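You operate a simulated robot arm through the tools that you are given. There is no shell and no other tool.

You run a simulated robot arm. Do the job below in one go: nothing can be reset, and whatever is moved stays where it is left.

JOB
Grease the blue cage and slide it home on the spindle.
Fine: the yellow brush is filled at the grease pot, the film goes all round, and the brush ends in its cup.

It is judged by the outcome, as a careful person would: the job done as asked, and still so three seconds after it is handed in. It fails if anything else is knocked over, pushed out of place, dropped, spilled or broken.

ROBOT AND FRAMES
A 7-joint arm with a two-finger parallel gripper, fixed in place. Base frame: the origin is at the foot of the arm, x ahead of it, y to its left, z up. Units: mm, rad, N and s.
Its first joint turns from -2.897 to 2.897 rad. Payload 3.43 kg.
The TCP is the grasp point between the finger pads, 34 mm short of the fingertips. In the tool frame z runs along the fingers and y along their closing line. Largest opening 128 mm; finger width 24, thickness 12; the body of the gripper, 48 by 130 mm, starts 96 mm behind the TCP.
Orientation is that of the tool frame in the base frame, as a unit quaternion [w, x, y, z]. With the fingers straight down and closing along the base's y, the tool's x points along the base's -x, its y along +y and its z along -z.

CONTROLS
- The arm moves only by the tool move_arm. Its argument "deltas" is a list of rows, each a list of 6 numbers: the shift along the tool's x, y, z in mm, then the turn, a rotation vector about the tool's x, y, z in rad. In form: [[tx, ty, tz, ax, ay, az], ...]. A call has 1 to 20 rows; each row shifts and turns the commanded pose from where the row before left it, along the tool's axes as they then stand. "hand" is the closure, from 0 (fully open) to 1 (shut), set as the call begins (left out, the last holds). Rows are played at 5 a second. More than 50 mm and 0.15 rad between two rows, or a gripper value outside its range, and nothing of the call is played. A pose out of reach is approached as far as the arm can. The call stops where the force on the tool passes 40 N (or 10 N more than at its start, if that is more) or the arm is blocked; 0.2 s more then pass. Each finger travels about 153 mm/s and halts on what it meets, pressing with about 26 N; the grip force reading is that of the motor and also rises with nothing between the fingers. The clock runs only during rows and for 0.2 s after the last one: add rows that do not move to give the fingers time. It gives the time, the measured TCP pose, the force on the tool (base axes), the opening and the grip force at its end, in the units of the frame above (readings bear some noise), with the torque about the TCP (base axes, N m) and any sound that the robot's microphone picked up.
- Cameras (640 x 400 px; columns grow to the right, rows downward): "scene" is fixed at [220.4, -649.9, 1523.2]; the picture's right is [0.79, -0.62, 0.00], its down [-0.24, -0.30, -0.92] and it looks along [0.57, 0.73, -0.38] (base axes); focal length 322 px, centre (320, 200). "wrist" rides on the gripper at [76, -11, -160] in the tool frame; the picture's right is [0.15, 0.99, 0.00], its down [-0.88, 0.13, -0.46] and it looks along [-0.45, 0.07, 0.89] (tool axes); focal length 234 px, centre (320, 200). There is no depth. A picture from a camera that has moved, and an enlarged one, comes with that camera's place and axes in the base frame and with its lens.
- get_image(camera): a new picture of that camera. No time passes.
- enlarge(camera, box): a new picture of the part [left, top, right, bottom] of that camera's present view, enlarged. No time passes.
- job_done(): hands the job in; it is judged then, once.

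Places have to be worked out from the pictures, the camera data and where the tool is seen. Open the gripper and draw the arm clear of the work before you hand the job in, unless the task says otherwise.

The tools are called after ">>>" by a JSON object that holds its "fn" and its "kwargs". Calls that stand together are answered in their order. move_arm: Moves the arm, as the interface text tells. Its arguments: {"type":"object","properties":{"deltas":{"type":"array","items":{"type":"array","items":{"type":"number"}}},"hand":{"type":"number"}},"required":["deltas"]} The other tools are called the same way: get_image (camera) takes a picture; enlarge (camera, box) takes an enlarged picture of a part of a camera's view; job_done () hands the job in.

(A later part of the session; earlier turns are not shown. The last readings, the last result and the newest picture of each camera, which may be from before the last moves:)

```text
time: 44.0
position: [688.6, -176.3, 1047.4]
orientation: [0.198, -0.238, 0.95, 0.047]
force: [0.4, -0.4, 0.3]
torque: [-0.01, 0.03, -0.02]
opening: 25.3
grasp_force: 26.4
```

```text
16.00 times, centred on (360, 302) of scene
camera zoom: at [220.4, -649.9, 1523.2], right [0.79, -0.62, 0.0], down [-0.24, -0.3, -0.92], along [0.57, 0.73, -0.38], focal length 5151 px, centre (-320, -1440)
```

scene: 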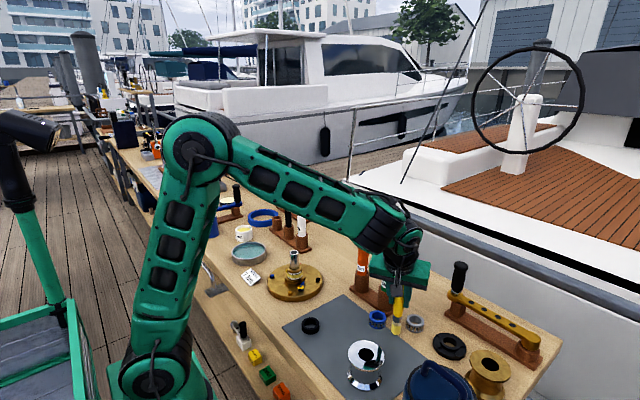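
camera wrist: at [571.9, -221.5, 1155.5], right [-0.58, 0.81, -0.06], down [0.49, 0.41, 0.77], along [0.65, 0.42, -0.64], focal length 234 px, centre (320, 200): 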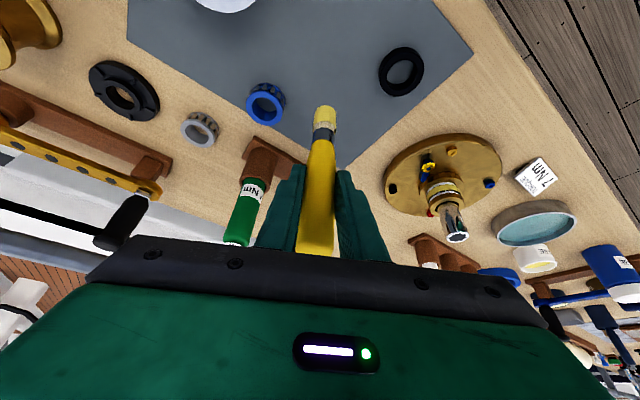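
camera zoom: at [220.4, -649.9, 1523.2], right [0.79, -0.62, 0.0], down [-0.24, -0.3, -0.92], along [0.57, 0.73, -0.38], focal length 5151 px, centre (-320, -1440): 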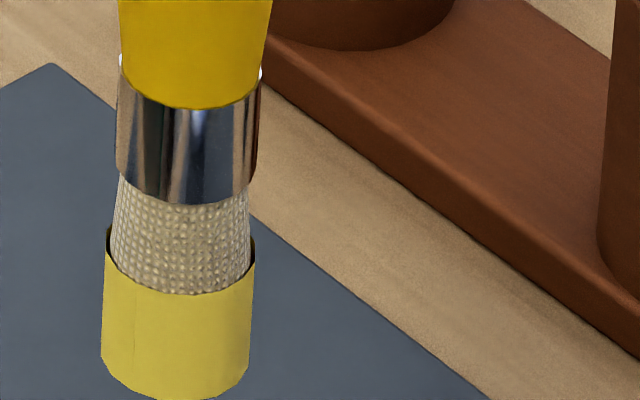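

Nothing visible from these angles, though the wall I pressed (facing -x) is hidden from both cameras. I re-enter the bore and wipe the far wall (facing the cameras), then look there.

>>> {"fn": "move_arm", "kwargs": {"deltas": [[-10, -20.9, 22.1, 0, 0, 0], [-10, -20.9, 22.1, 0, 0, 0], [0, 0, 0, 0, 0, 0]]}}

>>> {"fn": "enlarge", "kwargs": {"camera": "wrist", "box": [260, 60, 400, 150]}}

>>> {"fn": "enlarge", "kwargs": {"camera": "scene", "box": [340, 290, 400, 340]}}

```text
time: 44.8
position: [742.6, -194.7, 1017.7]
orientation: [0.198, -0.238, 0.95, 0.047]
force: [0.2, -0.1, -0.1]
torque: [0.02, 0.0, 0.0]
opening: 25.0
grasp_force: 25.8
```

```text
4.44 times, centred on (330, 105) of wrist
camera zoom: at [630.2, -266.6, 1131.5], right [-0.58, 0.81, -0.06], down [0.49, 0.41, 0.77], along [0.65, 0.42, -0.64], focal length 1041 px, centre (276, 622)
```

zoom: 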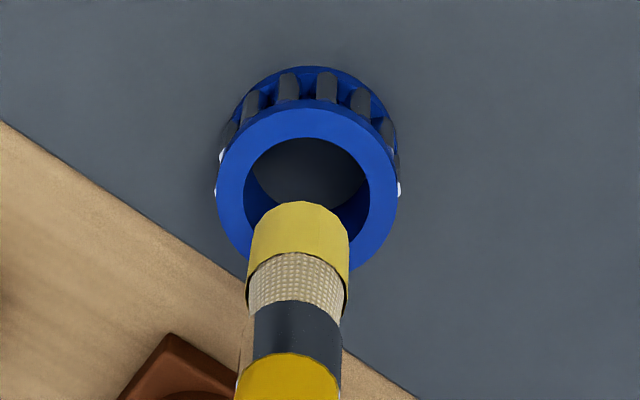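

```text
8.00 times, centred on (370, 315) of scene
camera zoom: at [220.4, -649.9, 1523.2], right [0.79, -0.62, 0.0], down [-0.24, -0.3, -0.92], along [0.57, 0.73, -0.38], focal length 2576 px, centre (-80, -720)
```

zoom: 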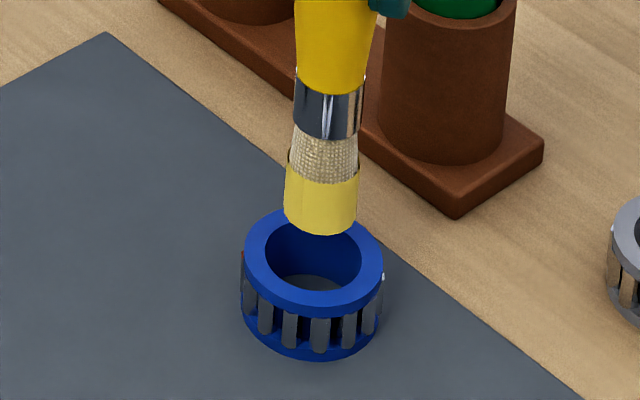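

Small correction, then I lower in, wipe the far wall, and lift back out.

>>> {"fn": "move_arm", "kwargs": {"deltas": [[2.95, 0.8, -1.3, 0, 0, 0], [0, 0, 0, 0, 0, 0], [4, 0, 9.2, 0, 0, 0], [3.6, 0, 8.3, 0, 0, 0], [3.6, 0, 8.3, 0, 0, 0], [-2.7, 0.6, 1.2, 0, 0, 0], [-2.7, 0.6, 1.2, 0, 0, 0], [-0.9, 0.2, 0.4, 0, 0, 0], [0, 0, 0, 0, 0, 0]]}}

>>> {"fn": "enlarge", "kwargs": {"camera": "wrist", "box": [260, 60, 400, 150]}}

>>> {"fn": "enlarge", "kwargs": {"camera": "scene", "box": [340, 290, 400, 340]}}

```text
time: 46.8
position: [744.0, -191.3, 987.6]
orientation: [0.198, -0.238, 0.95, 0.047]
force: [0.2, -0.6, -0.5]
torque: [-0.09, 0.08, -0.02]
opening: 25.1
grasp_force: 26.3
```

```text
4.44 times, centred on (330, 105) of wrist
camera zoom: at [632.4, -262.5, 1101.8], right [-0.58, 0.81, -0.06], down [0.49, 0.41, 0.77], along [0.65, 0.42, -0.64], focal length 1041 px, centre (276, 622)
```

zoom: 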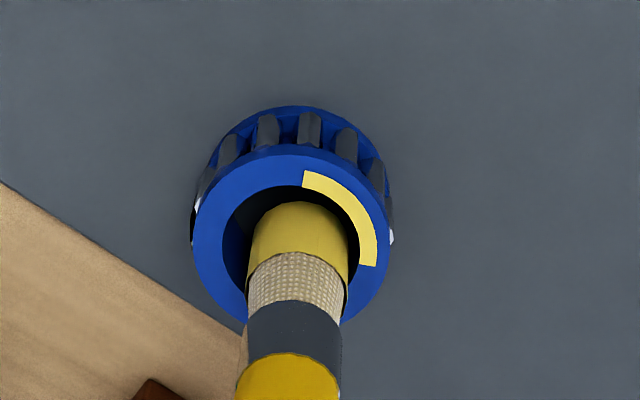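

```text
8.00 times, centred on (370, 315) of scene
camera zoom: at [220.4, -649.9, 1523.2], right [0.79, -0.62, 0.0], down [-0.24, -0.3, -0.92], along [0.57, 0.73, -0.38], focal length 2576 px, centre (-80, -720)
```

zoom: 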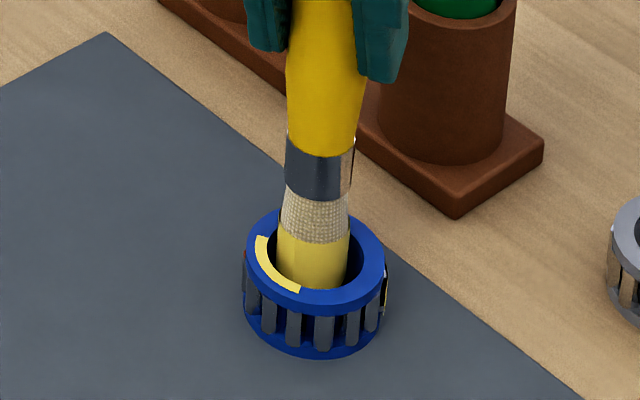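

A yellow film arc has now appeared on the cage. I zoom in to understand which part is coated.

>>> {"fn": "enlarge", "kwargs": {"camera": "scene", "box": [368, 312, 392, 336]}}

>>> {"fn": "enlarge", "kwargs": {"camera": "wrist", "box": [295, 80, 355, 140]}}

```text
16.00 times, centred on (380, 324) of scene
camera zoom: at [220.4, -649.9, 1523.2], right [0.79, -0.62, 0.0], down [-0.24, -0.3, -0.92], along [0.57, 0.73, -0.38], focal length 5151 px, centre (-640, -1784)
```

zoom: 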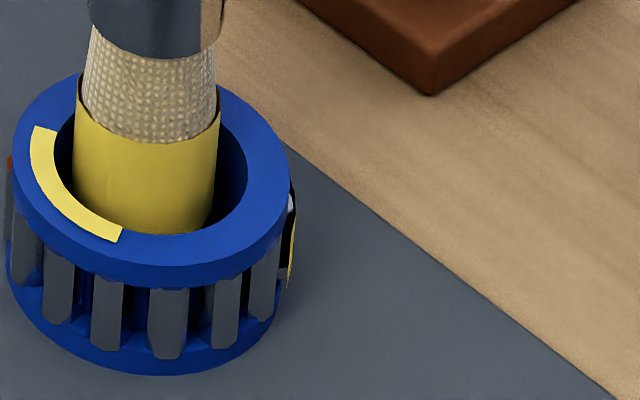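

```text
6.67 times, centred on (325, 110) of wrist
camera zoom: at [632.4, -262.5, 1101.8], right [-0.58, 0.81, -0.06], down [0.49, 0.41, 0.77], along [0.65, 0.42, -0.64], focal length 1561 px, centre (287, 800)
```

zoom: 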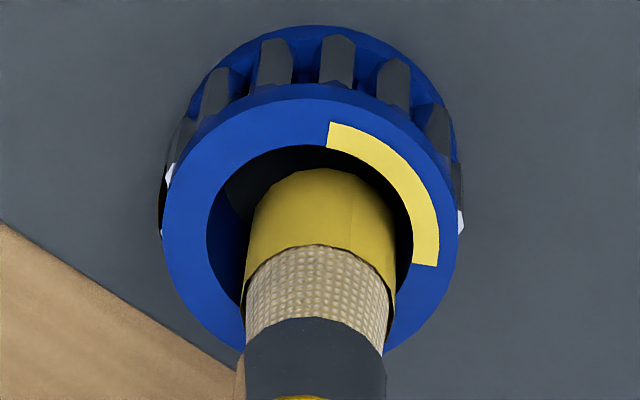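

There is an arc on the top face and also a shell piece on the outer far-right side. I lift the brush out to view the whole cage.

>>> {"fn": "move_arm", "kwargs": {"deltas": [[2.7, -0.6, -1.2, 0, 0, 0], [-8, 0, -18.3, 0, 0, 0], [-8, 0, -18.3, 0, 0, 0], [-8, 0, -18.3, 0, 0, 0], [18, 20, -8, 0, 0, 0], [18, 20, -8, 0, 0, 0], [0, 0, 0, 0, 0, 0]]}}

>>> {"fn": "enlarge", "kwargs": {"camera": "wrist", "box": [260, 70, 350, 150]}}

>>> {"fn": "enlarge", "kwargs": {"camera": "scene", "box": [350, 290, 400, 340]}}

```text
time: 48.4
position: [688.0, -176.6, 1045.9]
orientation: [0.198, -0.238, 0.95, 0.047]
force: [0.1, 0.8, -0.9]
torque: [-0.01, 0.0, 0.01]
opening: 25.0
grasp_force: 25.9
```

```text
5.00 times, centred on (305, 110) of wrist
camera zoom: at [576.4, -247.0, 1160.7], right [-0.58, 0.81, -0.06], down [0.49, 0.41, 0.77], along [0.65, 0.42, -0.64], focal length 1171 px, centre (395, 650)
```

zoom: 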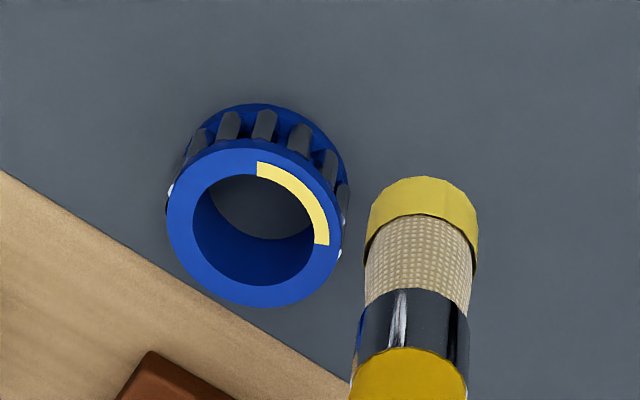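

```text
8.00 times, centred on (375, 315) of scene
camera zoom: at [220.4, -649.9, 1523.2], right [0.79, -0.62, 0.0], down [-0.24, -0.3, -0.92], along [0.57, 0.73, -0.38], focal length 2576 px, centre (-120, -720)
```

zoom: 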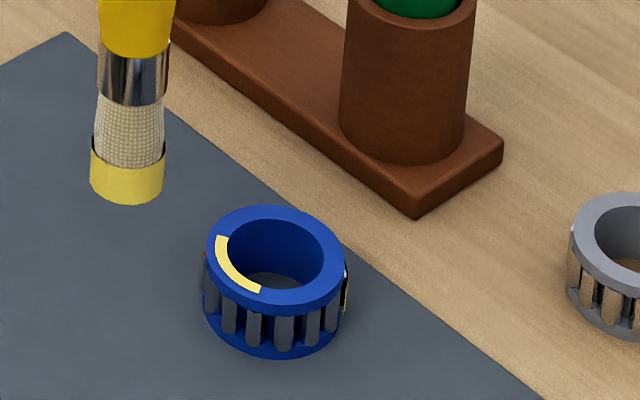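

About half the load is used and one ~90° arc shows. I go in again and press toward another wall (toward -y), to see how coverage grows.

>>> {"fn": "move_arm", "kwargs": {"deltas": [[-10.9, -20.5, 21.2, 0, 0, 0], [-10.9, -20.5, 21.2, 0, 0, 0], [0, 0, 0, 0, 0, 0], [4, 0, 9.2, 0, 0, 0], [3.6, 0, 8.3, 0, 0, 0], [3.6, 0, 8.3, 0, 0, 0], [-0.9, -2.5, 0.4, 0, 0, 0], [-0.9, -2.5, 0.4, 0, 0, 0], [0, 0, 0, 0, 0, 0]]}}

>>> {"fn": "enlarge", "kwargs": {"camera": "wrist", "box": [285, 75, 365, 145]}}

>>> {"fn": "enlarge", "kwargs": {"camera": "scene", "box": [350, 295, 400, 340]}}

```text
time: 50.4
position: [744.2, -199.1, 989.8]
orientation: [0.198, -0.238, 0.95, 0.046]
force: [0.1, -0.7, -1.2]
torque: [-0.03, 0.02, -0.01]
opening: 25.1
grasp_force: 25.8
```

```text
5.71 times, centred on (325, 110) of wrist
camera zoom: at [632.2, -269.6, 1104.4], right [-0.58, 0.81, -0.06], down [0.49, 0.41, 0.77], along [0.65, 0.42, -0.64], focal length 1338 px, centre (291, 714)
```

zoom: 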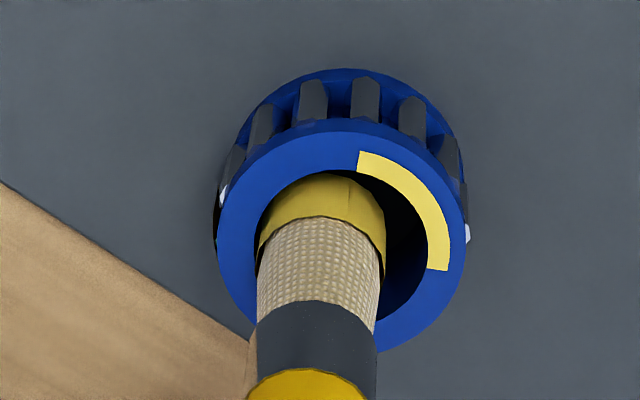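

```text
8.89 times, centred on (375, 318) of scene
camera zoom: at [220.4, -649.9, 1523.2], right [0.79, -0.62, 0.0], down [-0.24, -0.3, -0.92], along [0.57, 0.73, -0.38], focal length 2862 px, centre (-169, -844)
```

zoom: 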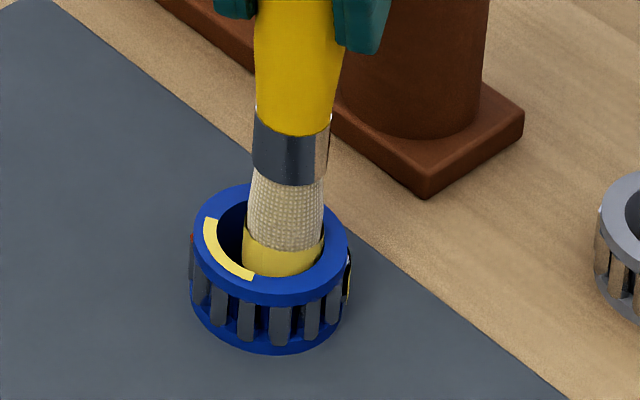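

No new arc yet. I press slightly more and rub back and forth tangentially on this wall.

>>> {"fn": "move_arm", "kwargs": {"deltas": [[-0.4, -1.4, 0.2, 0, 0, 0], [-2.2, 0.9, 0.95, 0, 0, 0], [2.2, -0.9, -0.95, 0, 0, 0], [2.2, -0.9, -0.95, 0, 0, 0], [-2.2, 0.9, 0.95, 0, 0, 0], [0, 0, 0, 0, 0, 0]]}}

>>> {"fn": "enlarge", "kwargs": {"camera": "wrist", "box": [285, 75, 365, 145]}}

>>> {"fn": "enlarge", "kwargs": {"camera": "scene", "box": [350, 295, 400, 340]}}

```text
time: 51.8
position: [744.6, -199.8, 989.7]
orientation: [0.198, -0.239, 0.95, 0.046]
force: [0.4, 0.3, -0.6]
torque: [-0.01, 0.02, 0.0]
opening: 25.0
grasp_force: 26.1
```

```text
5.71 times, centred on (325, 110) of wrist
camera zoom: at [632.9, -271.1, 1104.1], right [-0.58, 0.81, -0.06], down [0.49, 0.41, 0.77], along [0.65, 0.42, -0.64], focal length 1338 px, centre (291, 714)
```

zoom: 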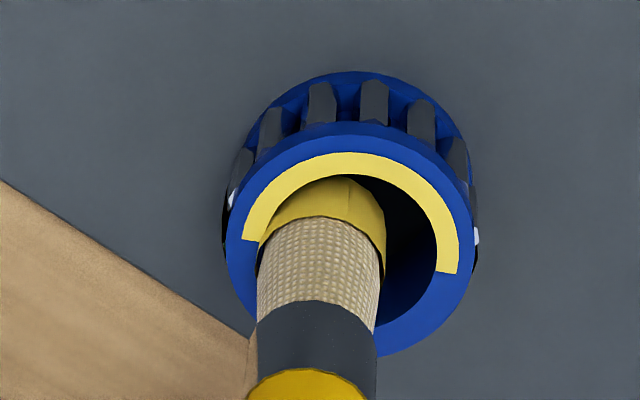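

```text
8.89 times, centred on (375, 318) of scene
camera zoom: at [220.4, -649.9, 1523.2], right [0.79, -0.62, 0.0], down [-0.24, -0.3, -0.92], along [0.57, 0.73, -0.38], focal length 2862 px, centre (-169, -844)
```

zoom: 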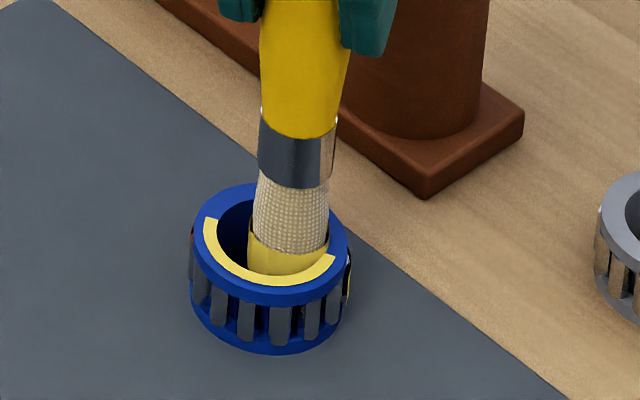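

A second quadrant has filled after pressing and rubbing. So four quadrants need wiping from inside; I move on to the +x wall and rub there.

>>> {"fn": "move_arm", "kwargs": {"deltas": [[-2.85, 2.65, 1.22, 0, 0, 0], [-1.2, -0.7, 0.53, 0, 0, 0], [-1.09, 2.2, 0.46, 0, 0, 0], [1.09, -2.2, -0.46, 0, 0, 0], [1.09, -2.2, -0.46, 0, 0, 0], [-1.09, 2.2, 0.46, 0, 0, 0], [-1.09, 2.2, 0.46, 0, 0, 0], [0, 0, 0, 0, 0, 0]]}}

>>> {"fn": "enlarge", "kwargs": {"camera": "wrist", "box": [285, 75, 365, 145]}}

>>> {"fn": "enlarge", "kwargs": {"camera": "scene", "box": [350, 295, 400, 340]}}

```text
time: 53.6
position: [747.3, -194.2, 990.0]
orientation: [0.199, -0.239, 0.949, 0.047]
force: [-0.2, -1.0, 0.2]
torque: [-0.1, 0.03, -0.03]
opening: 25.1
grasp_force: 26.0
```

```text
5.71 times, centred on (325, 110) of wrist
camera zoom: at [635.9, -264.6, 1104.2], right [-0.58, 0.81, -0.06], down [0.49, 0.41, 0.77], along [0.65, 0.42, -0.64], focal length 1338 px, centre (291, 714)
```

zoom: 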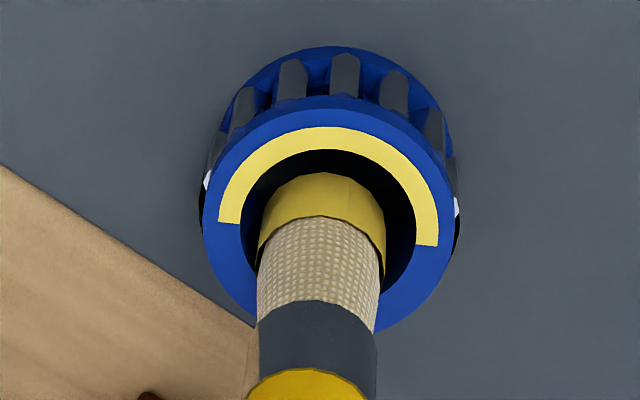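

```text
8.89 times, centred on (375, 318) of scene
camera zoom: at [220.4, -649.9, 1523.2], right [0.79, -0.62, 0.0], down [-0.24, -0.3, -0.92], along [0.57, 0.73, -0.38], focal length 2862 px, centre (-169, -844)
```

zoom: 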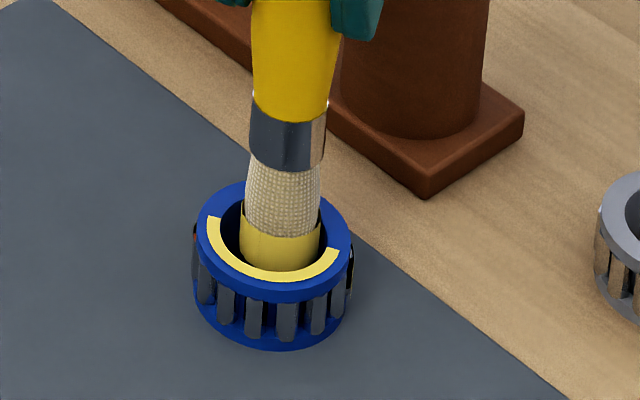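

Not yet coated here. I press a bit further outward and rub more.

>>> {"fn": "move_arm", "kwargs": {"deltas": [[-1.2, -0.7, 0.53, 0, 0, 0], [1.3, -2.64, -0.55, 0, 0, 0], [1.3, -2.64, -0.55, 0, 0, 0], [-1.2, -0.7, 0.53, 0, 0, 0], [-1.3, 2.64, 0.55, 0, 0, 0], [-1.3, 2.64, 0.55, 0, 0, 0], [0, 0, 0, 0, 0, 0]]}}

>>> {"fn": "enlarge", "kwargs": {"camera": "wrist", "box": [285, 75, 365, 145]}}

>>> {"fn": "enlarge", "kwargs": {"camera": "scene", "box": [350, 295, 400, 340]}}

```text
time: 55.2
position: [751.3, -194.0, 990.0]
orientation: [0.198, -0.239, 0.949, 0.046]
force: [-0.1, -1.2, 0.5]
torque: [-0.04, 0.03, -0.02]
opening: 25.3
grasp_force: 25.4
```

```text
5.71 times, centred on (325, 110) of wrist
camera zoom: at [639.1, -264.6, 1104.6], right [-0.58, 0.81, -0.06], down [0.49, 0.41, 0.77], along [0.65, 0.42, -0.64], focal length 1338 px, centre (291, 714)
```

zoom: 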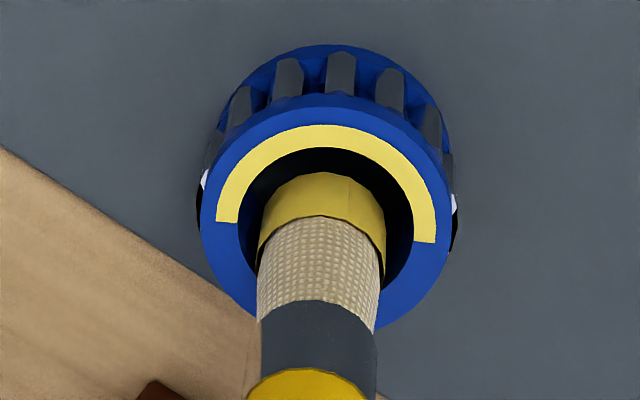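

```text
8.89 times, centred on (375, 318) of scene
camera zoom: at [220.4, -649.9, 1523.2], right [0.79, -0.62, 0.0], down [-0.24, -0.3, -0.92], along [0.57, 0.73, -0.38], focal length 2862 px, centre (-169, -844)
```

zoom: 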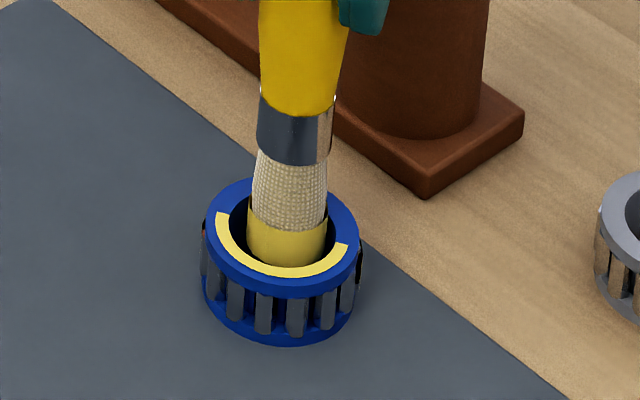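

Coating builds gradually (the sleeve is still shrinking). I push slowly toward the -y/+x wall so contact holds there.

>>> {"fn": "move_arm", "kwargs": {"deltas": [[-0.97, -1.7, 0.42, 0, 0, 0], [-0.97, -1.7, 0.42, 0, 0, 0], [-0.97, -1.7, 0.42, 0, 0, 0], [-0.97, -1.7, 0.42, 0, 0, 0], [-0.97, -1.7, 0.42, 0, 0, 0], [-0.97, -1.7, 0.42, 0, 0, 0], [0, 0, 0, 0, 0, 0]]}}

>>> {"fn": "enlarge", "kwargs": {"camera": "wrist", "box": [285, 75, 365, 145]}}

>>> {"fn": "enlarge", "kwargs": {"camera": "scene", "box": [350, 295, 400, 340]}}

```text
time: 56.8
position: [762.3, -200.7, 990.1]
orientation: [0.199, -0.239, 0.949, 0.048]
force: [0.3, 0.2, -1.2]
torque: [0.06, 0.1, 0.0]
opening: 25.3
grasp_force: 25.8
```

```text
5.71 times, centred on (325, 110) of wrist
camera zoom: at [649.9, -271.0, 1104.6], right [-0.58, 0.81, -0.06], down [0.49, 0.41, 0.77], along [0.65, 0.42, -0.64], focal length 1338 px, centre (291, 714)
```

zoom: 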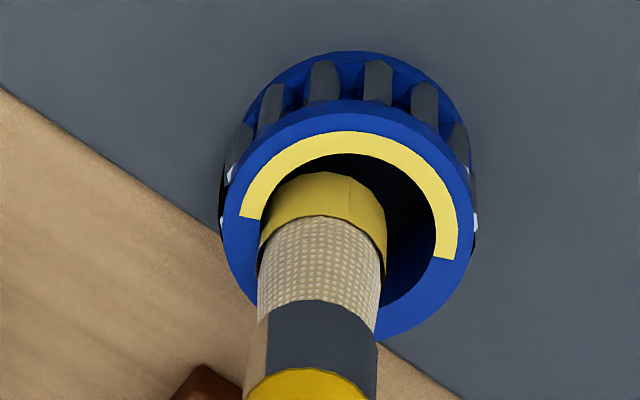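

```text
8.89 times, centred on (375, 318) of scene
camera zoom: at [220.4, -649.9, 1523.2], right [0.79, -0.62, 0.0], down [-0.24, -0.3, -0.92], along [0.57, 0.73, -0.38], focal length 2862 px, centre (-169, -844)
```

zoom: 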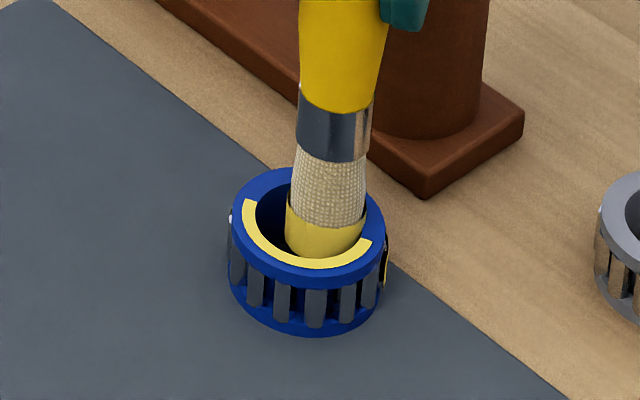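

No new quadrant yet. I move to the +y wall and push slowly there.

>>> {"fn": "move_arm", "kwargs": {"deltas": [[0, 2.6, 0, 0, 0, 0], [0, 2.6, 0, 0, 0, 0], [-0.2, 2.6, 0, 0, 0, 0], [-0.1, 2.7, 0.05, 0, 0, 0], [-1.26, 1.46, 0.54, 0, 0, 0], [-1.26, 1.46, 0.54, 0, 0, 0], [-1.26, 1.46, 0.54, 0, 0, 0], [-1.26, 1.46, 0.54, 0, 0, 0], [-1.26, 1.46, 0.54, 0, 0, 0], [0, 0, 0, 0, 0, 0]]}}

>>> {"fn": "enlarge", "kwargs": {"camera": "wrist", "box": [285, 75, 365, 145]}}

>>> {"fn": "enlarge", "kwargs": {"camera": "scene", "box": [350, 290, 400, 335]}}

```text
time: 59.0
position: [759.6, -180.7, 990.3]
orientation: [0.198, -0.238, 0.95, 0.046]
force: [-0.8, -1.2, -0.4]
torque: [-0.18, -0.04, -0.03]
opening: 24.9
grasp_force: 26.0
```

```text
5.71 times, centred on (325, 110) of wrist
camera zoom: at [647.4, -251.7, 1104.6], right [-0.58, 0.81, -0.06], down [0.49, 0.41, 0.77], along [0.65, 0.42, -0.64], focal length 1338 px, centre (291, 714)
```

zoom: 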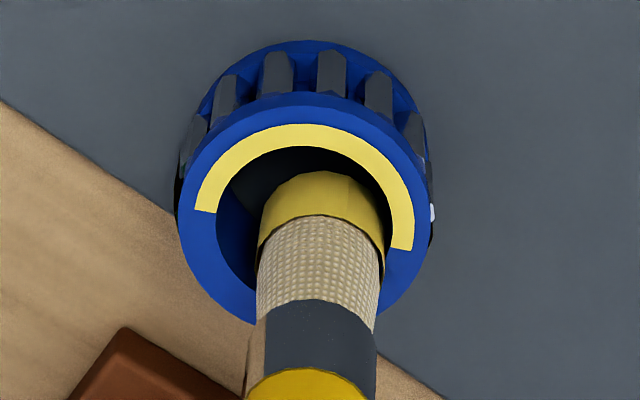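

```text
8.89 times, centred on (375, 312) of scene
camera zoom: at [220.4, -649.9, 1523.2], right [0.79, -0.62, 0.0], down [-0.24, -0.3, -0.92], along [0.57, 0.73, -0.38], focal length 2862 px, centre (-169, -800)
```

zoom: 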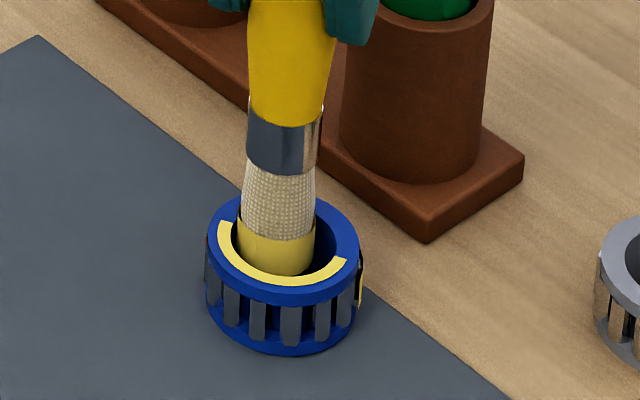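

Hmm. A shell strip on the outer far side appears at the right edge, facing away from both cameras. I lift out and turn the wrist about the vertical so its camera can see the cage from the other side.

>>> {"fn": "move_arm", "kwargs": {"deltas": [[2.5, -2.9, -1.1, 0, 0, 0], [-8, 0, -18.3, 0, 0, 0], [-8, 0, -18.3, 0, 0, 0], [-8, 0, -18.3, 0, 0, 0], [0, 0, 0, 0.0557, 0.0008, 0.1284], [0, 0, 0, 0.0557, 0.0008, 0.1284], [0, 0, 0, 0.0557, 0.0008, 0.1284], [0, 0, 0, 0.0557, 0.0008, 0.1284], [0, 0, 0, 0.0557, 0.0008, 0.1284], [0, 0, 0, 0.0557, 0.0008, 0.1284], [0, 0, 0, 0.0557, 0.0008, 0.1284], [0, 0, 0, 0.0557, 0.0008, 0.1284], [0, 0, 0, 0.0557, 0.0008, 0.1284], [0, 0, 0, 0.0557, 0.0008, 0.1284], [0, 0, 0, 0.0557, 0.0008, 0.1284], [0, 0, 0, 0, 0, 0]]}}

>>> {"fn": "get_image", "kwargs": {"camera": "wrist"}}

>>> {"fn": "get_image", "kwargs": {"camera": "scene"}}

```text
time: 62.4
position: [757.6, -183.7, 1050.4]
orientation: [0.173, 0.491, 0.847, -0.103]
force: [0.4, 0.1, -0.7]
torque: [0.0, -0.03, 0.06]
opening: 25.2
grasp_force: 26.1
```

```text
taken
camera wrist: at [683.2, -72.3, 1165.1], right [0.79, 0.61, -0.06], down [0.43, -0.48, 0.77], along [0.44, -0.63, -0.64], focal length 234 px, centre (320, 200)
```

wrist: 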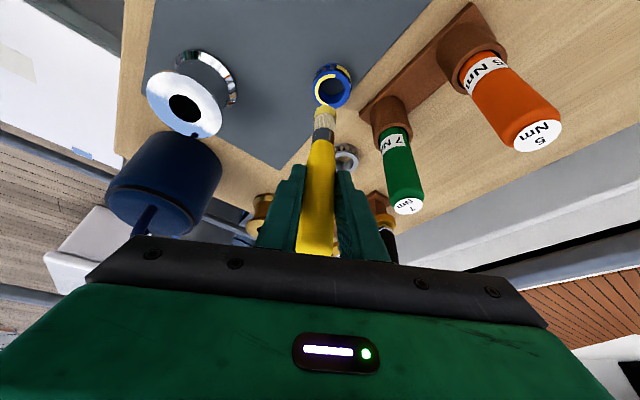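

```text
taken
```

scene: 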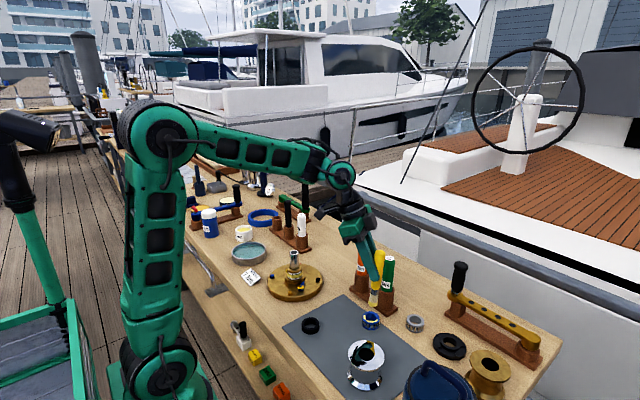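

The camera is now on the +y side of the cage. I zoom in on the cage.

>>> {"fn": "enlarge", "kwargs": {"camera": "wrist", "box": [300, 50, 370, 130]}}

>>> {"fn": "enlarge", "kwargs": {"camera": "scene", "box": [350, 290, 400, 335]}}

```text
5.00 times, centred on (335, 90) of wrist
camera zoom: at [683.2, -72.3, 1165.1], right [0.79, 0.61, -0.06], down [0.43, -0.48, 0.77], along [0.44, -0.63, -0.64], focal length 1171 px, centre (245, 750)
```

zoom: 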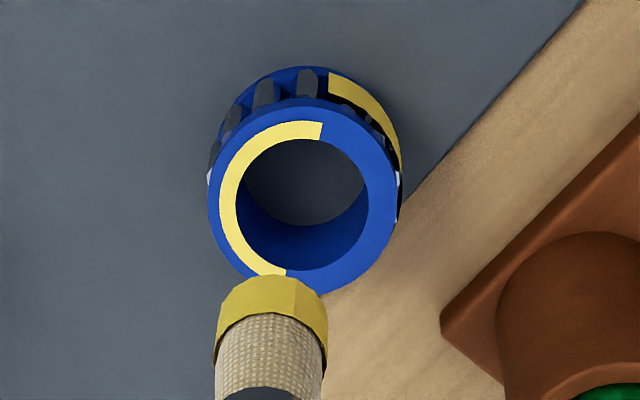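

```text
8.89 times, centred on (375, 312) of scene
camera zoom: at [220.4, -649.9, 1523.2], right [0.79, -0.62, 0.0], down [-0.24, -0.3, -0.92], along [0.57, 0.73, -0.38], focal length 2862 px, centre (-169, -800)
```

zoom: 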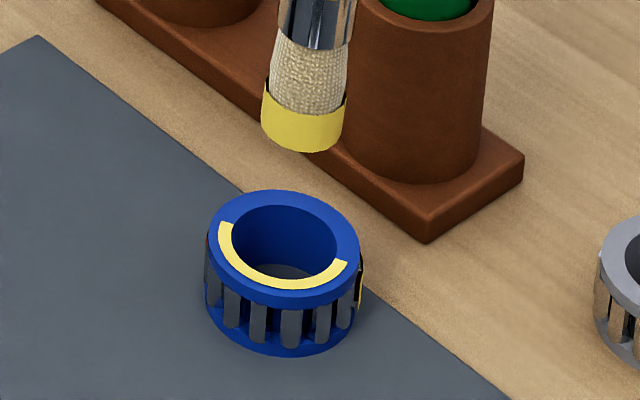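

From this side I see a yellow shell on the outer face over one half, and top arcs over the other half. To test whether outside contact now registers, I place the brush outside the bare half (θ≈160°) at a gap.

>>> {"fn": "move_arm", "kwargs": {"deltas": [[18.65, -11.35, -8, 0, 0, 0], [18.65, -11.35, -8, 0, 0, 0], [8.1, 0.1, 19, 0, 0, 0], [8.1, 0.1, 19, 0, 0, 0], [8.1, 0.1, 19, 0, 0, 0], [0, 0, 0, 0, 0, 0]]}}

>>> {"fn": "enlarge", "kwargs": {"camera": "wrist", "box": [290, 60, 390, 150]}}

>>> {"fn": "enlarge", "kwargs": {"camera": "scene", "box": [345, 285, 400, 335]}}

```text
time: 63.8
position: [718.0, -157.6, 989.5]
orientation: [0.174, 0.491, 0.847, -0.104]
force: [0.4, -0.1, -1.1]
torque: [-0.01, -0.01, -0.03]
opening: 24.9
grasp_force: 25.8
```

```text
4.44 times, centred on (340, 105) of wrist
camera zoom: at [643.8, -47.8, 1104.2], right [0.79, 0.61, -0.06], down [0.43, -0.48, 0.77], along [0.44, -0.63, -0.64], focal length 1041 px, centre (231, 622)
```

zoom: 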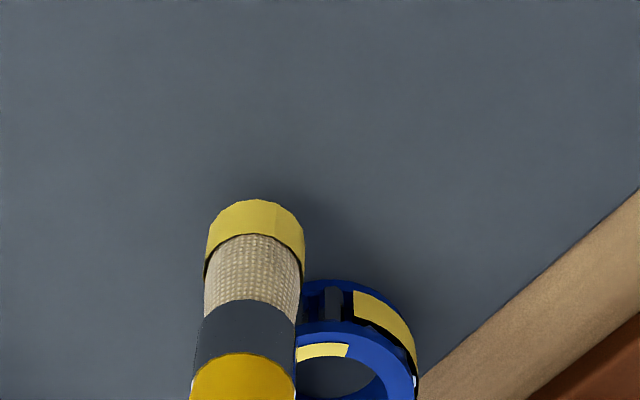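

```text
8.00 times, centred on (372, 310) of scene
camera zoom: at [220.4, -649.9, 1523.2], right [0.79, -0.62, 0.0], down [-0.24, -0.3, -0.92], along [0.57, 0.73, -0.38], focal length 2576 px, centre (-100, -680)
```

zoom: 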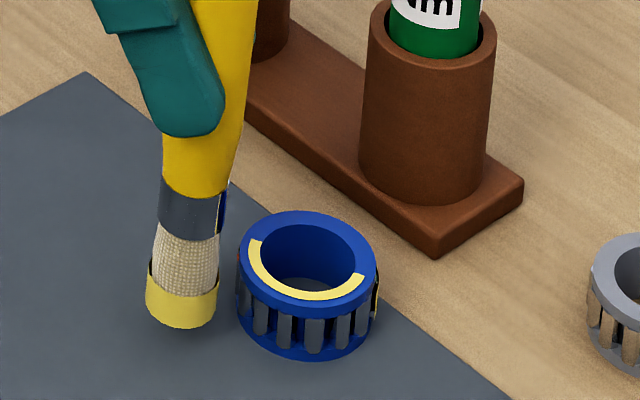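

The gap is about 7–9 mm. I ease in radially and push only a few millimetres, slowly.

>>> {"fn": "move_arm", "kwargs": {"deltas": [[-2.9, 2.45, 1.25, 0, 0, 0], [-2.9, 2.45, 1.25, 0, 0, 0], [-0.73, 0.61, 0.31, 0, 0, 0], [-0.73, 0.61, 0.31, 0, 0, 0], [-0.73, 0.61, 0.31, 0, 0, 0], [-0.73, 0.61, 0.31, 0, 0, 0], [0, 0, 0, 0, 0, 0]]}}

>>> {"fn": "enlarge", "kwargs": {"camera": "wrist", "box": [290, 60, 390, 150]}}

>>> {"fn": "enlarge", "kwargs": {"camera": "scene", "box": [345, 285, 400, 335]}}

```text
time: 65.4
position: [728.4, -164.8, 988.8]
orientation: [0.174, 0.491, 0.847, -0.104]
force: [-1.4, 0.2, -0.3]
torque: [0.09, 0.15, 0.01]
opening: 25.3
grasp_force: 25.6
```

```text
4.44 times, centred on (340, 105) of wrist
camera zoom: at [654.8, -53.8, 1102.9], right [0.79, 0.61, -0.06], down [0.43, -0.48, 0.77], along [0.44, -0.63, -0.64], focal length 1041 px, centre (231, 622)
```

zoom: 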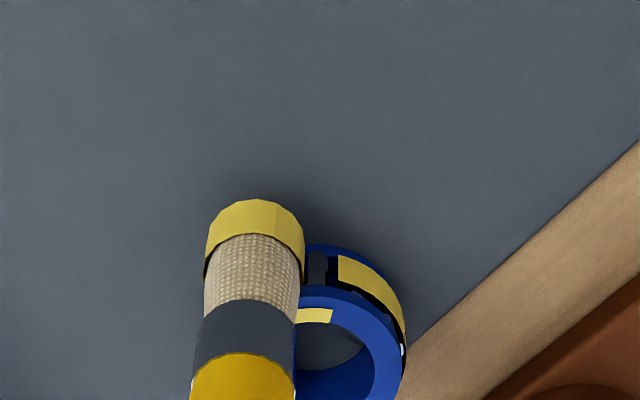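

```text
8.00 times, centred on (372, 310) of scene
camera zoom: at [220.4, -649.9, 1523.2], right [0.79, -0.62, 0.0], down [-0.24, -0.3, -0.92], along [0.57, 0.73, -0.38], focal length 2576 px, centre (-100, -680)
```

zoom: 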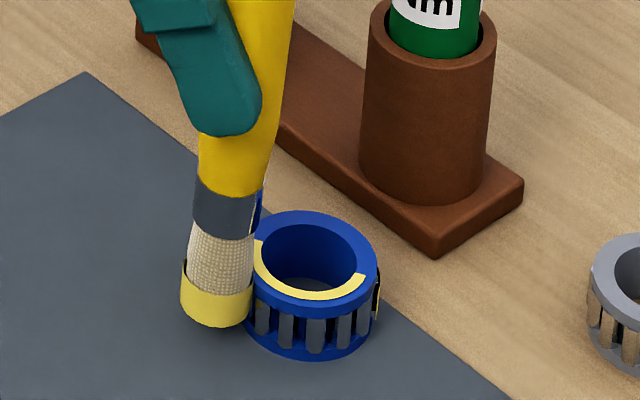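

Light contact (1.4 N), nothing yet. I rub a few millimetres tangentially here.

>>> {"fn": "move_arm", "kwargs": {"deltas": [[0.83, 1.2, -0.36, 0, 0, 0], [0.83, 1.2, -0.36, 0, 0, 0], [-0.83, -1.2, 0.36, 0, 0, 0], [-0.83, -1.2, 0.36, 0, 0, 0], [-0.83, -1.2, 0.36, 0, 0, 0], [-0.83, -1.2, 0.36, 0, 0, 0], [0.83, 1.2, -0.36, 0, 0, 0], [0.83, 1.2, -0.36, 0, 0, 0], [0, 0, 0, 0, 0, 0]]}}

>>> {"fn": "enlarge", "kwargs": {"camera": "wrist", "box": [290, 60, 390, 150]}}

>>> {"fn": "enlarge", "kwargs": {"camera": "scene", "box": [345, 285, 400, 335]}}

```text
time: 67.4
position: [729.7, -164.7, 986.9]
orientation: [0.174, 0.491, 0.848, -0.103]
force: [0.2, -0.7, -0.7]
torque: [0.02, 0.01, -0.01]
opening: 24.8
grasp_force: 25.7
```

```text
4.44 times, centred on (340, 105) of wrist
camera zoom: at [655.0, -54.2, 1102.4], right [0.79, 0.61, -0.06], down [0.43, -0.48, 0.77], along [0.44, -0.63, -0.64], focal length 1041 px, centre (231, 622)
```

zoom: 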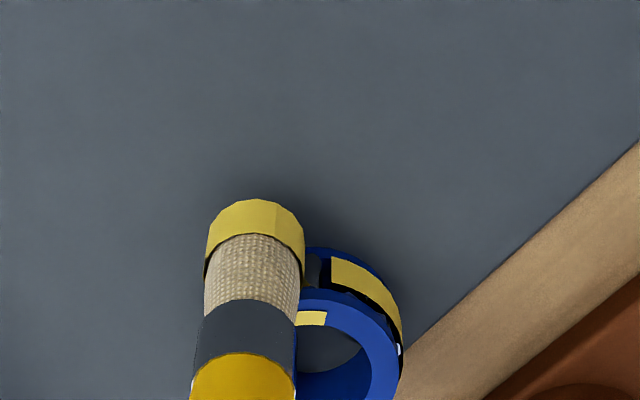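

```text
8.00 times, centred on (372, 310) of scene
camera zoom: at [220.4, -649.9, 1523.2], right [0.79, -0.62, 0.0], down [-0.24, -0.3, -0.92], along [0.57, 0.73, -0.38], focal length 2576 px, centre (-100, -680)
```

zoom: 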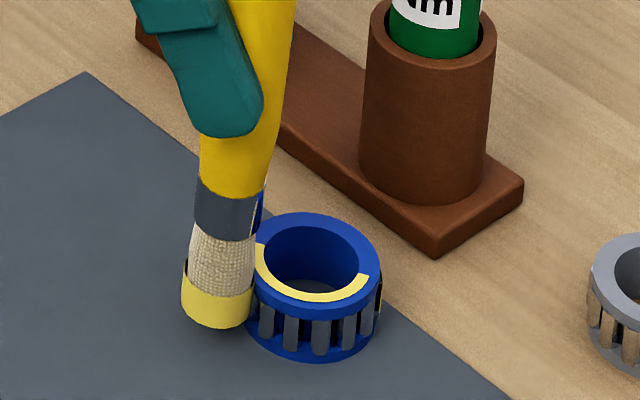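

No change from outside contact. I back off, lift, and look at the cage again before wiping the inside of the remaining half.

>>> {"fn": "move_arm", "kwargs": {"deltas": [[4.4, -3.65, -1.9, 0, 0, 0], [-8, 0, -18.3, 0, 0, 0], [-8, 0, -18.3, 0, 0, 0], [0, 0, 0, 0, 0, 0]]}}

>>> {"fn": "enlarge", "kwargs": {"camera": "wrist", "box": [290, 40, 390, 140]}}

>>> {"fn": "enlarge", "kwargs": {"camera": "scene", "box": [345, 285, 400, 335]}}

```text
time: 68.4
position: [724.5, -162.8, 1027.7]
orientation: [0.174, 0.49, 0.848, -0.103]
force: [-1.0, 0.2, 0.5]
torque: [-0.01, 0.01, 0.03]
opening: 25.2
grasp_force: 25.5
```

```text
4.00 times, centred on (340, 90) of wrist
camera zoom: at [650.3, -51.3, 1142.8], right [0.79, 0.61, -0.06], down [0.43, -0.48, 0.77], along [0.44, -0.63, -0.64], focal length 937 px, centre (240, 640)
```

zoom: 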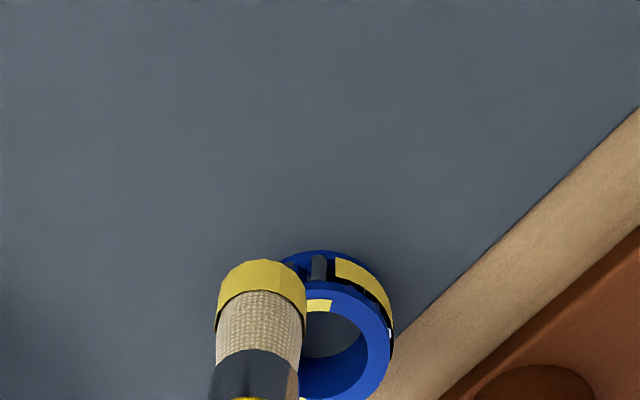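

```text
8.00 times, centred on (372, 310) of scene
camera zoom: at [220.4, -649.9, 1523.2], right [0.79, -0.62, 0.0], down [-0.24, -0.3, -0.92], along [0.57, 0.73, -0.38], focal length 2576 px, centre (-100, -680)
```

zoom: 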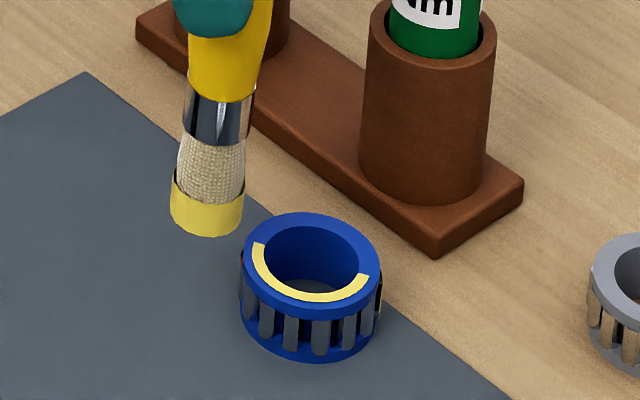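

Everything so far fits "each quadrant gets its film once – outside or inside": two quadrants show outer shell, the other two top arcs. To verify, I test an outside contact on the arc-only quadrant facing the scene camera (θ≈247°).

>>> {"fn": "move_arm", "kwargs": {"deltas": [[-26, -5.4, 11.2, 0, 0, 0], [-26, -5.4, 11.2, 0, 0, 0], [7.9, 0.1, 18.3, 0, 0, 0], [7.9, 0.1, 18.3, 0, 0, 0], [2.2, 3.2, -0.97, 0, 0, 0], [0, 0, 0, 0, 0, 0]]}}

>>> {"fn": "enlarge", "kwargs": {"camera": "wrist", "box": [270, 60, 370, 150]}}

>>> {"fn": "enlarge", "kwargs": {"camera": "scene", "box": [345, 290, 400, 340]}}

```text
time: 69.8
position: [744.7, -213.0, 988.6]
orientation: [0.175, 0.49, 0.848, -0.104]
force: [0.2, 0.0, -0.8]
torque: [0.03, -0.03, -0.01]
opening: 25.3
grasp_force: 26.0
```

```text
4.44 times, centred on (320, 105) of wrist
camera zoom: at [670.2, -102.3, 1103.6], right [0.79, 0.61, -0.06], down [0.43, -0.48, 0.77], along [0.44, -0.63, -0.64], focal length 1041 px, centre (320, 622)
```

zoom: 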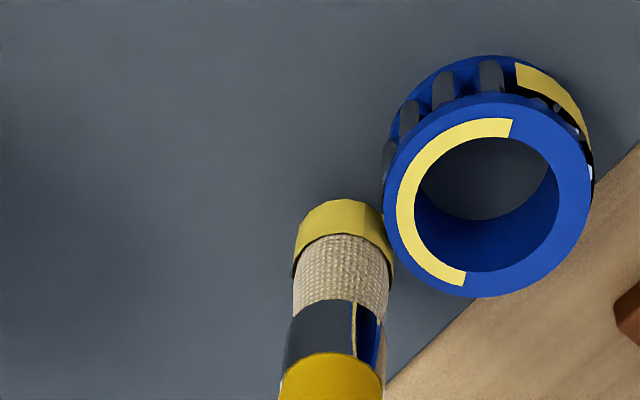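

```text
8.00 times, centred on (372, 315) of scene
camera zoom: at [220.4, -649.9, 1523.2], right [0.79, -0.62, 0.0], down [-0.24, -0.3, -0.92], along [0.57, 0.73, -0.38], focal length 2576 px, centre (-100, -720)
```

zoom: 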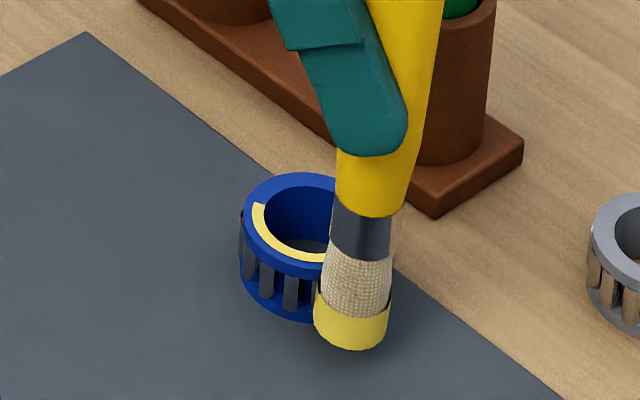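

The brush is next to the cage at θ≈250°. I ease in slowly 6 mm, rub, and withdraw to look.

>>> {"fn": "move_arm", "kwargs": {"deltas": [[0.83, 1.2, -0.36, 0, 0, 0], [0.83, 1.2, -0.36, 0, 0, 0], [0.83, 1.2, -0.36, 0, 0, 0], [0.55, 0.8, -0.24, 0, 0, 0], [0.55, 0.8, -0.24, 0, 0, 0], [1.46, -1.22, -0.62, 0, 0, 0], [-1.46, 1.22, 0.62, 0, 0, 0], [-1.46, 1.22, 0.62, 0, 0, 0], [1.46, -1.22, -0.62, 0, 0, 0], [0, 0, 0, 0, 0, 0], [-4.4, -6.4, 1.9, 0, 0, 0], [-8, 0, -18.3, 0, 0, 0], [-8, 0, -18.3, 0, 0, 0], [-8, -20, -18.3, 0, 0, 0], [0, 0, 0, 0, 0, 0]]}}

>>> {"fn": "enlarge", "kwargs": {"camera": "wrist", "box": [300, 30, 400, 130]}}

>>> {"fn": "enlarge", "kwargs": {"camera": "scene", "box": [345, 290, 400, 340]}}

```text
time: 73.0
position: [727.4, -226.3, 1049.3]
orientation: [0.174, 0.49, 0.848, -0.104]
force: [-0.8, -0.7, -0.4]
torque: [0.02, -0.01, 0.04]
opening: 25.0
grasp_force: 26.1
```

```text
4.00 times, centred on (350, 80) of wrist
camera zoom: at [652.9, -114.0, 1163.4], right [0.79, 0.61, -0.06], down [0.43, -0.48, 0.77], along [0.44, -0.63, -0.64], focal length 937 px, centre (200, 680)
```

zoom: 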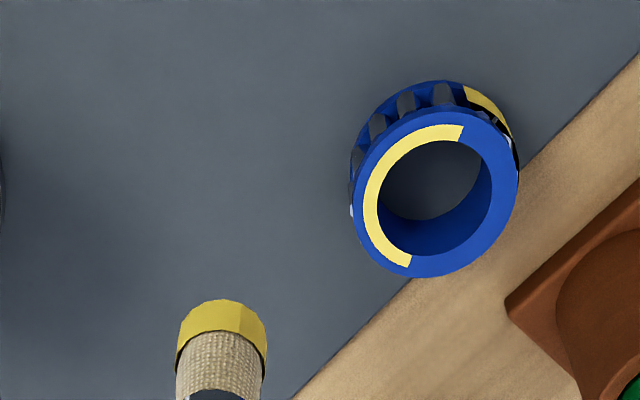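

```text
8.00 times, centred on (372, 315) of scene
camera zoom: at [220.4, -649.9, 1523.2], right [0.79, -0.62, 0.0], down [-0.24, -0.3, -0.92], along [0.57, 0.73, -0.38], focal length 2576 px, centre (-100, -720)
```

zoom: 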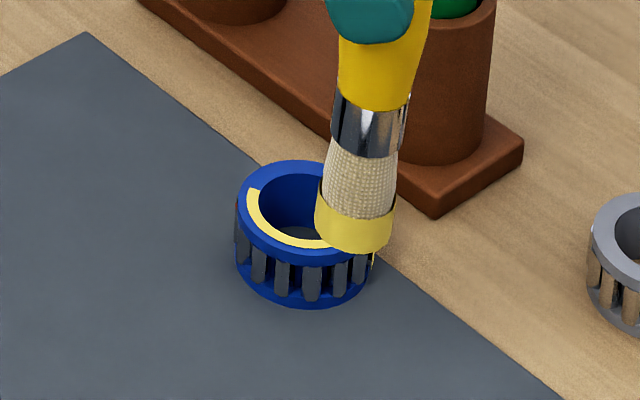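

Still nothing new and the sleeve has stopped shrinking. I'll do one more thorough inside wipe in all directions to be sure; first I position over the bore from this yaw.

>>> {"fn": "move_arm", "kwargs": {"deltas": [[13.6, 28.7, -6, 0, 0, 0], [13.6, 28.7, -6, 0, 0, 0], [12.6, 0.15, 29.3, 0, 0, 0], [0, 0, 0, 0, 0, 0]]}}

>>> {"fn": "enlarge", "kwargs": {"camera": "wrist", "box": [270, 50, 390, 150]}}

>>> {"fn": "enlarge", "kwargs": {"camera": "scene", "box": [345, 285, 400, 335]}}

```text
time: 74.0
position: [761.7, -170.7, 1016.4]
orientation: [0.175, 0.49, 0.848, -0.104]
force: [1.2, -0.8, -0.2]
torque: [-0.01, -0.02, 0.0]
opening: 25.1
grasp_force: 25.9
```

```text
4.00 times, centred on (330, 100) of wrist
camera zoom: at [687.7, -59.8, 1131.8], right [0.79, 0.61, -0.06], down [0.43, -0.48, 0.77], along [0.44, -0.63, -0.64], focal length 937 px, centre (280, 600)
```

zoom: 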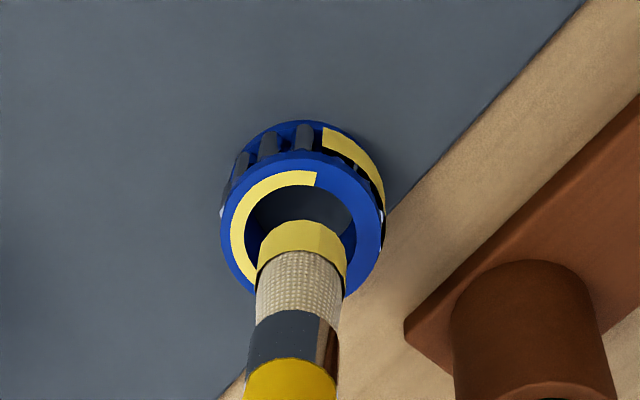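

```text
8.00 times, centred on (372, 310) of scene
camera zoom: at [220.4, -649.9, 1523.2], right [0.79, -0.62, 0.0], down [-0.24, -0.3, -0.92], along [0.57, 0.73, -0.38], focal length 2576 px, centre (-100, -680)
```

zoom: 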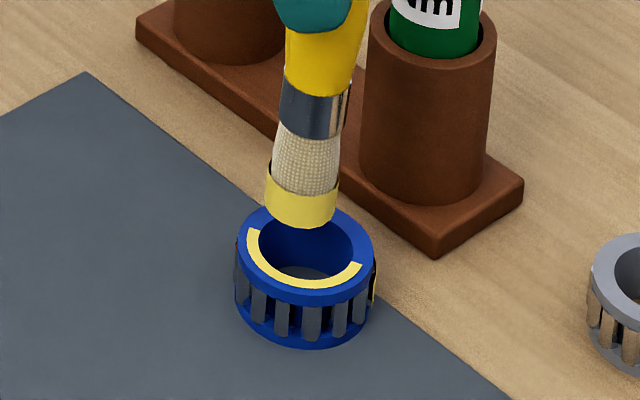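

I correct ~2 mm, lower into the bore, and press outward first along the arc-marked quadrants (157°, 247°).

>>> {"fn": "move_arm", "kwargs": {"deltas": [[-1.9, -0.97, 0.82, 0, 0, 0], [0, 0, 0, 0, 0, 0], [4, 0, 9.2, 0, 0, 0], [3.6, 0, 8.3, 0, 0, 0], [3.6, 0, 8.3, 0, 0, 0], [2.38, -1.97, -1.01, 0, 0, 0], [2.38, -1.97, -1.01, 0, 0, 0], [0, 0, 0, 0, 0, 0], [-4.76, 3.94, 2.02, 0, 0, 0], [-1.8, -2.59, 0.79, 0, 0, 0], [-1.8, -2.59, 0.79, 0, 0, 0], [0, 0, 0, 0, 0, 0]]}}

>>> {"fn": "enlarge", "kwargs": {"camera": "wrist", "box": [270, 50, 390, 150]}}

>>> {"fn": "enlarge", "kwargs": {"camera": "scene", "box": [345, 285, 400, 335]}}

```text
time: 76.6
position: [759.9, -178.4, 989.2]
orientation: [0.174, 0.489, 0.848, -0.104]
force: [0.6, 0.8, -0.3]
torque: [-0.01, -0.02, -0.04]
opening: 25.0
grasp_force: 25.9
```

```text
4.00 times, centred on (330, 100) of wrist
camera zoom: at [684.8, -67.9, 1103.4], right [0.79, 0.61, -0.06], down [0.43, -0.48, 0.77], along [0.44, -0.63, -0.64], focal length 937 px, centre (280, 600)
```

zoom: 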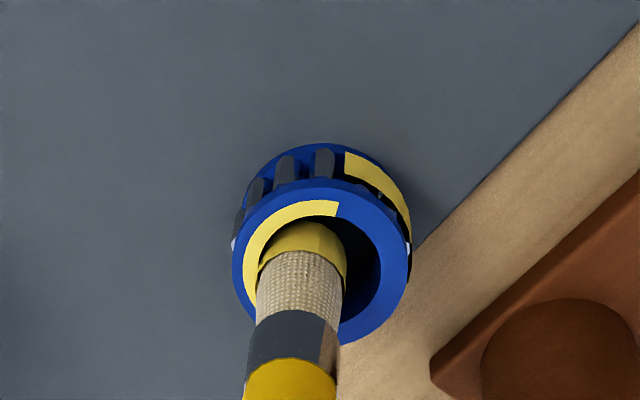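

```text
8.00 times, centred on (372, 310) of scene
camera zoom: at [220.4, -649.9, 1523.2], right [0.79, -0.62, 0.0], down [-0.24, -0.3, -0.92], along [0.57, 0.73, -0.38], focal length 2576 px, centre (-100, -680)
```

zoom: 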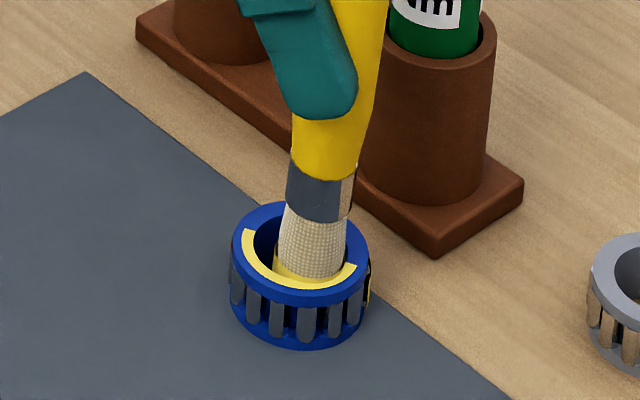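

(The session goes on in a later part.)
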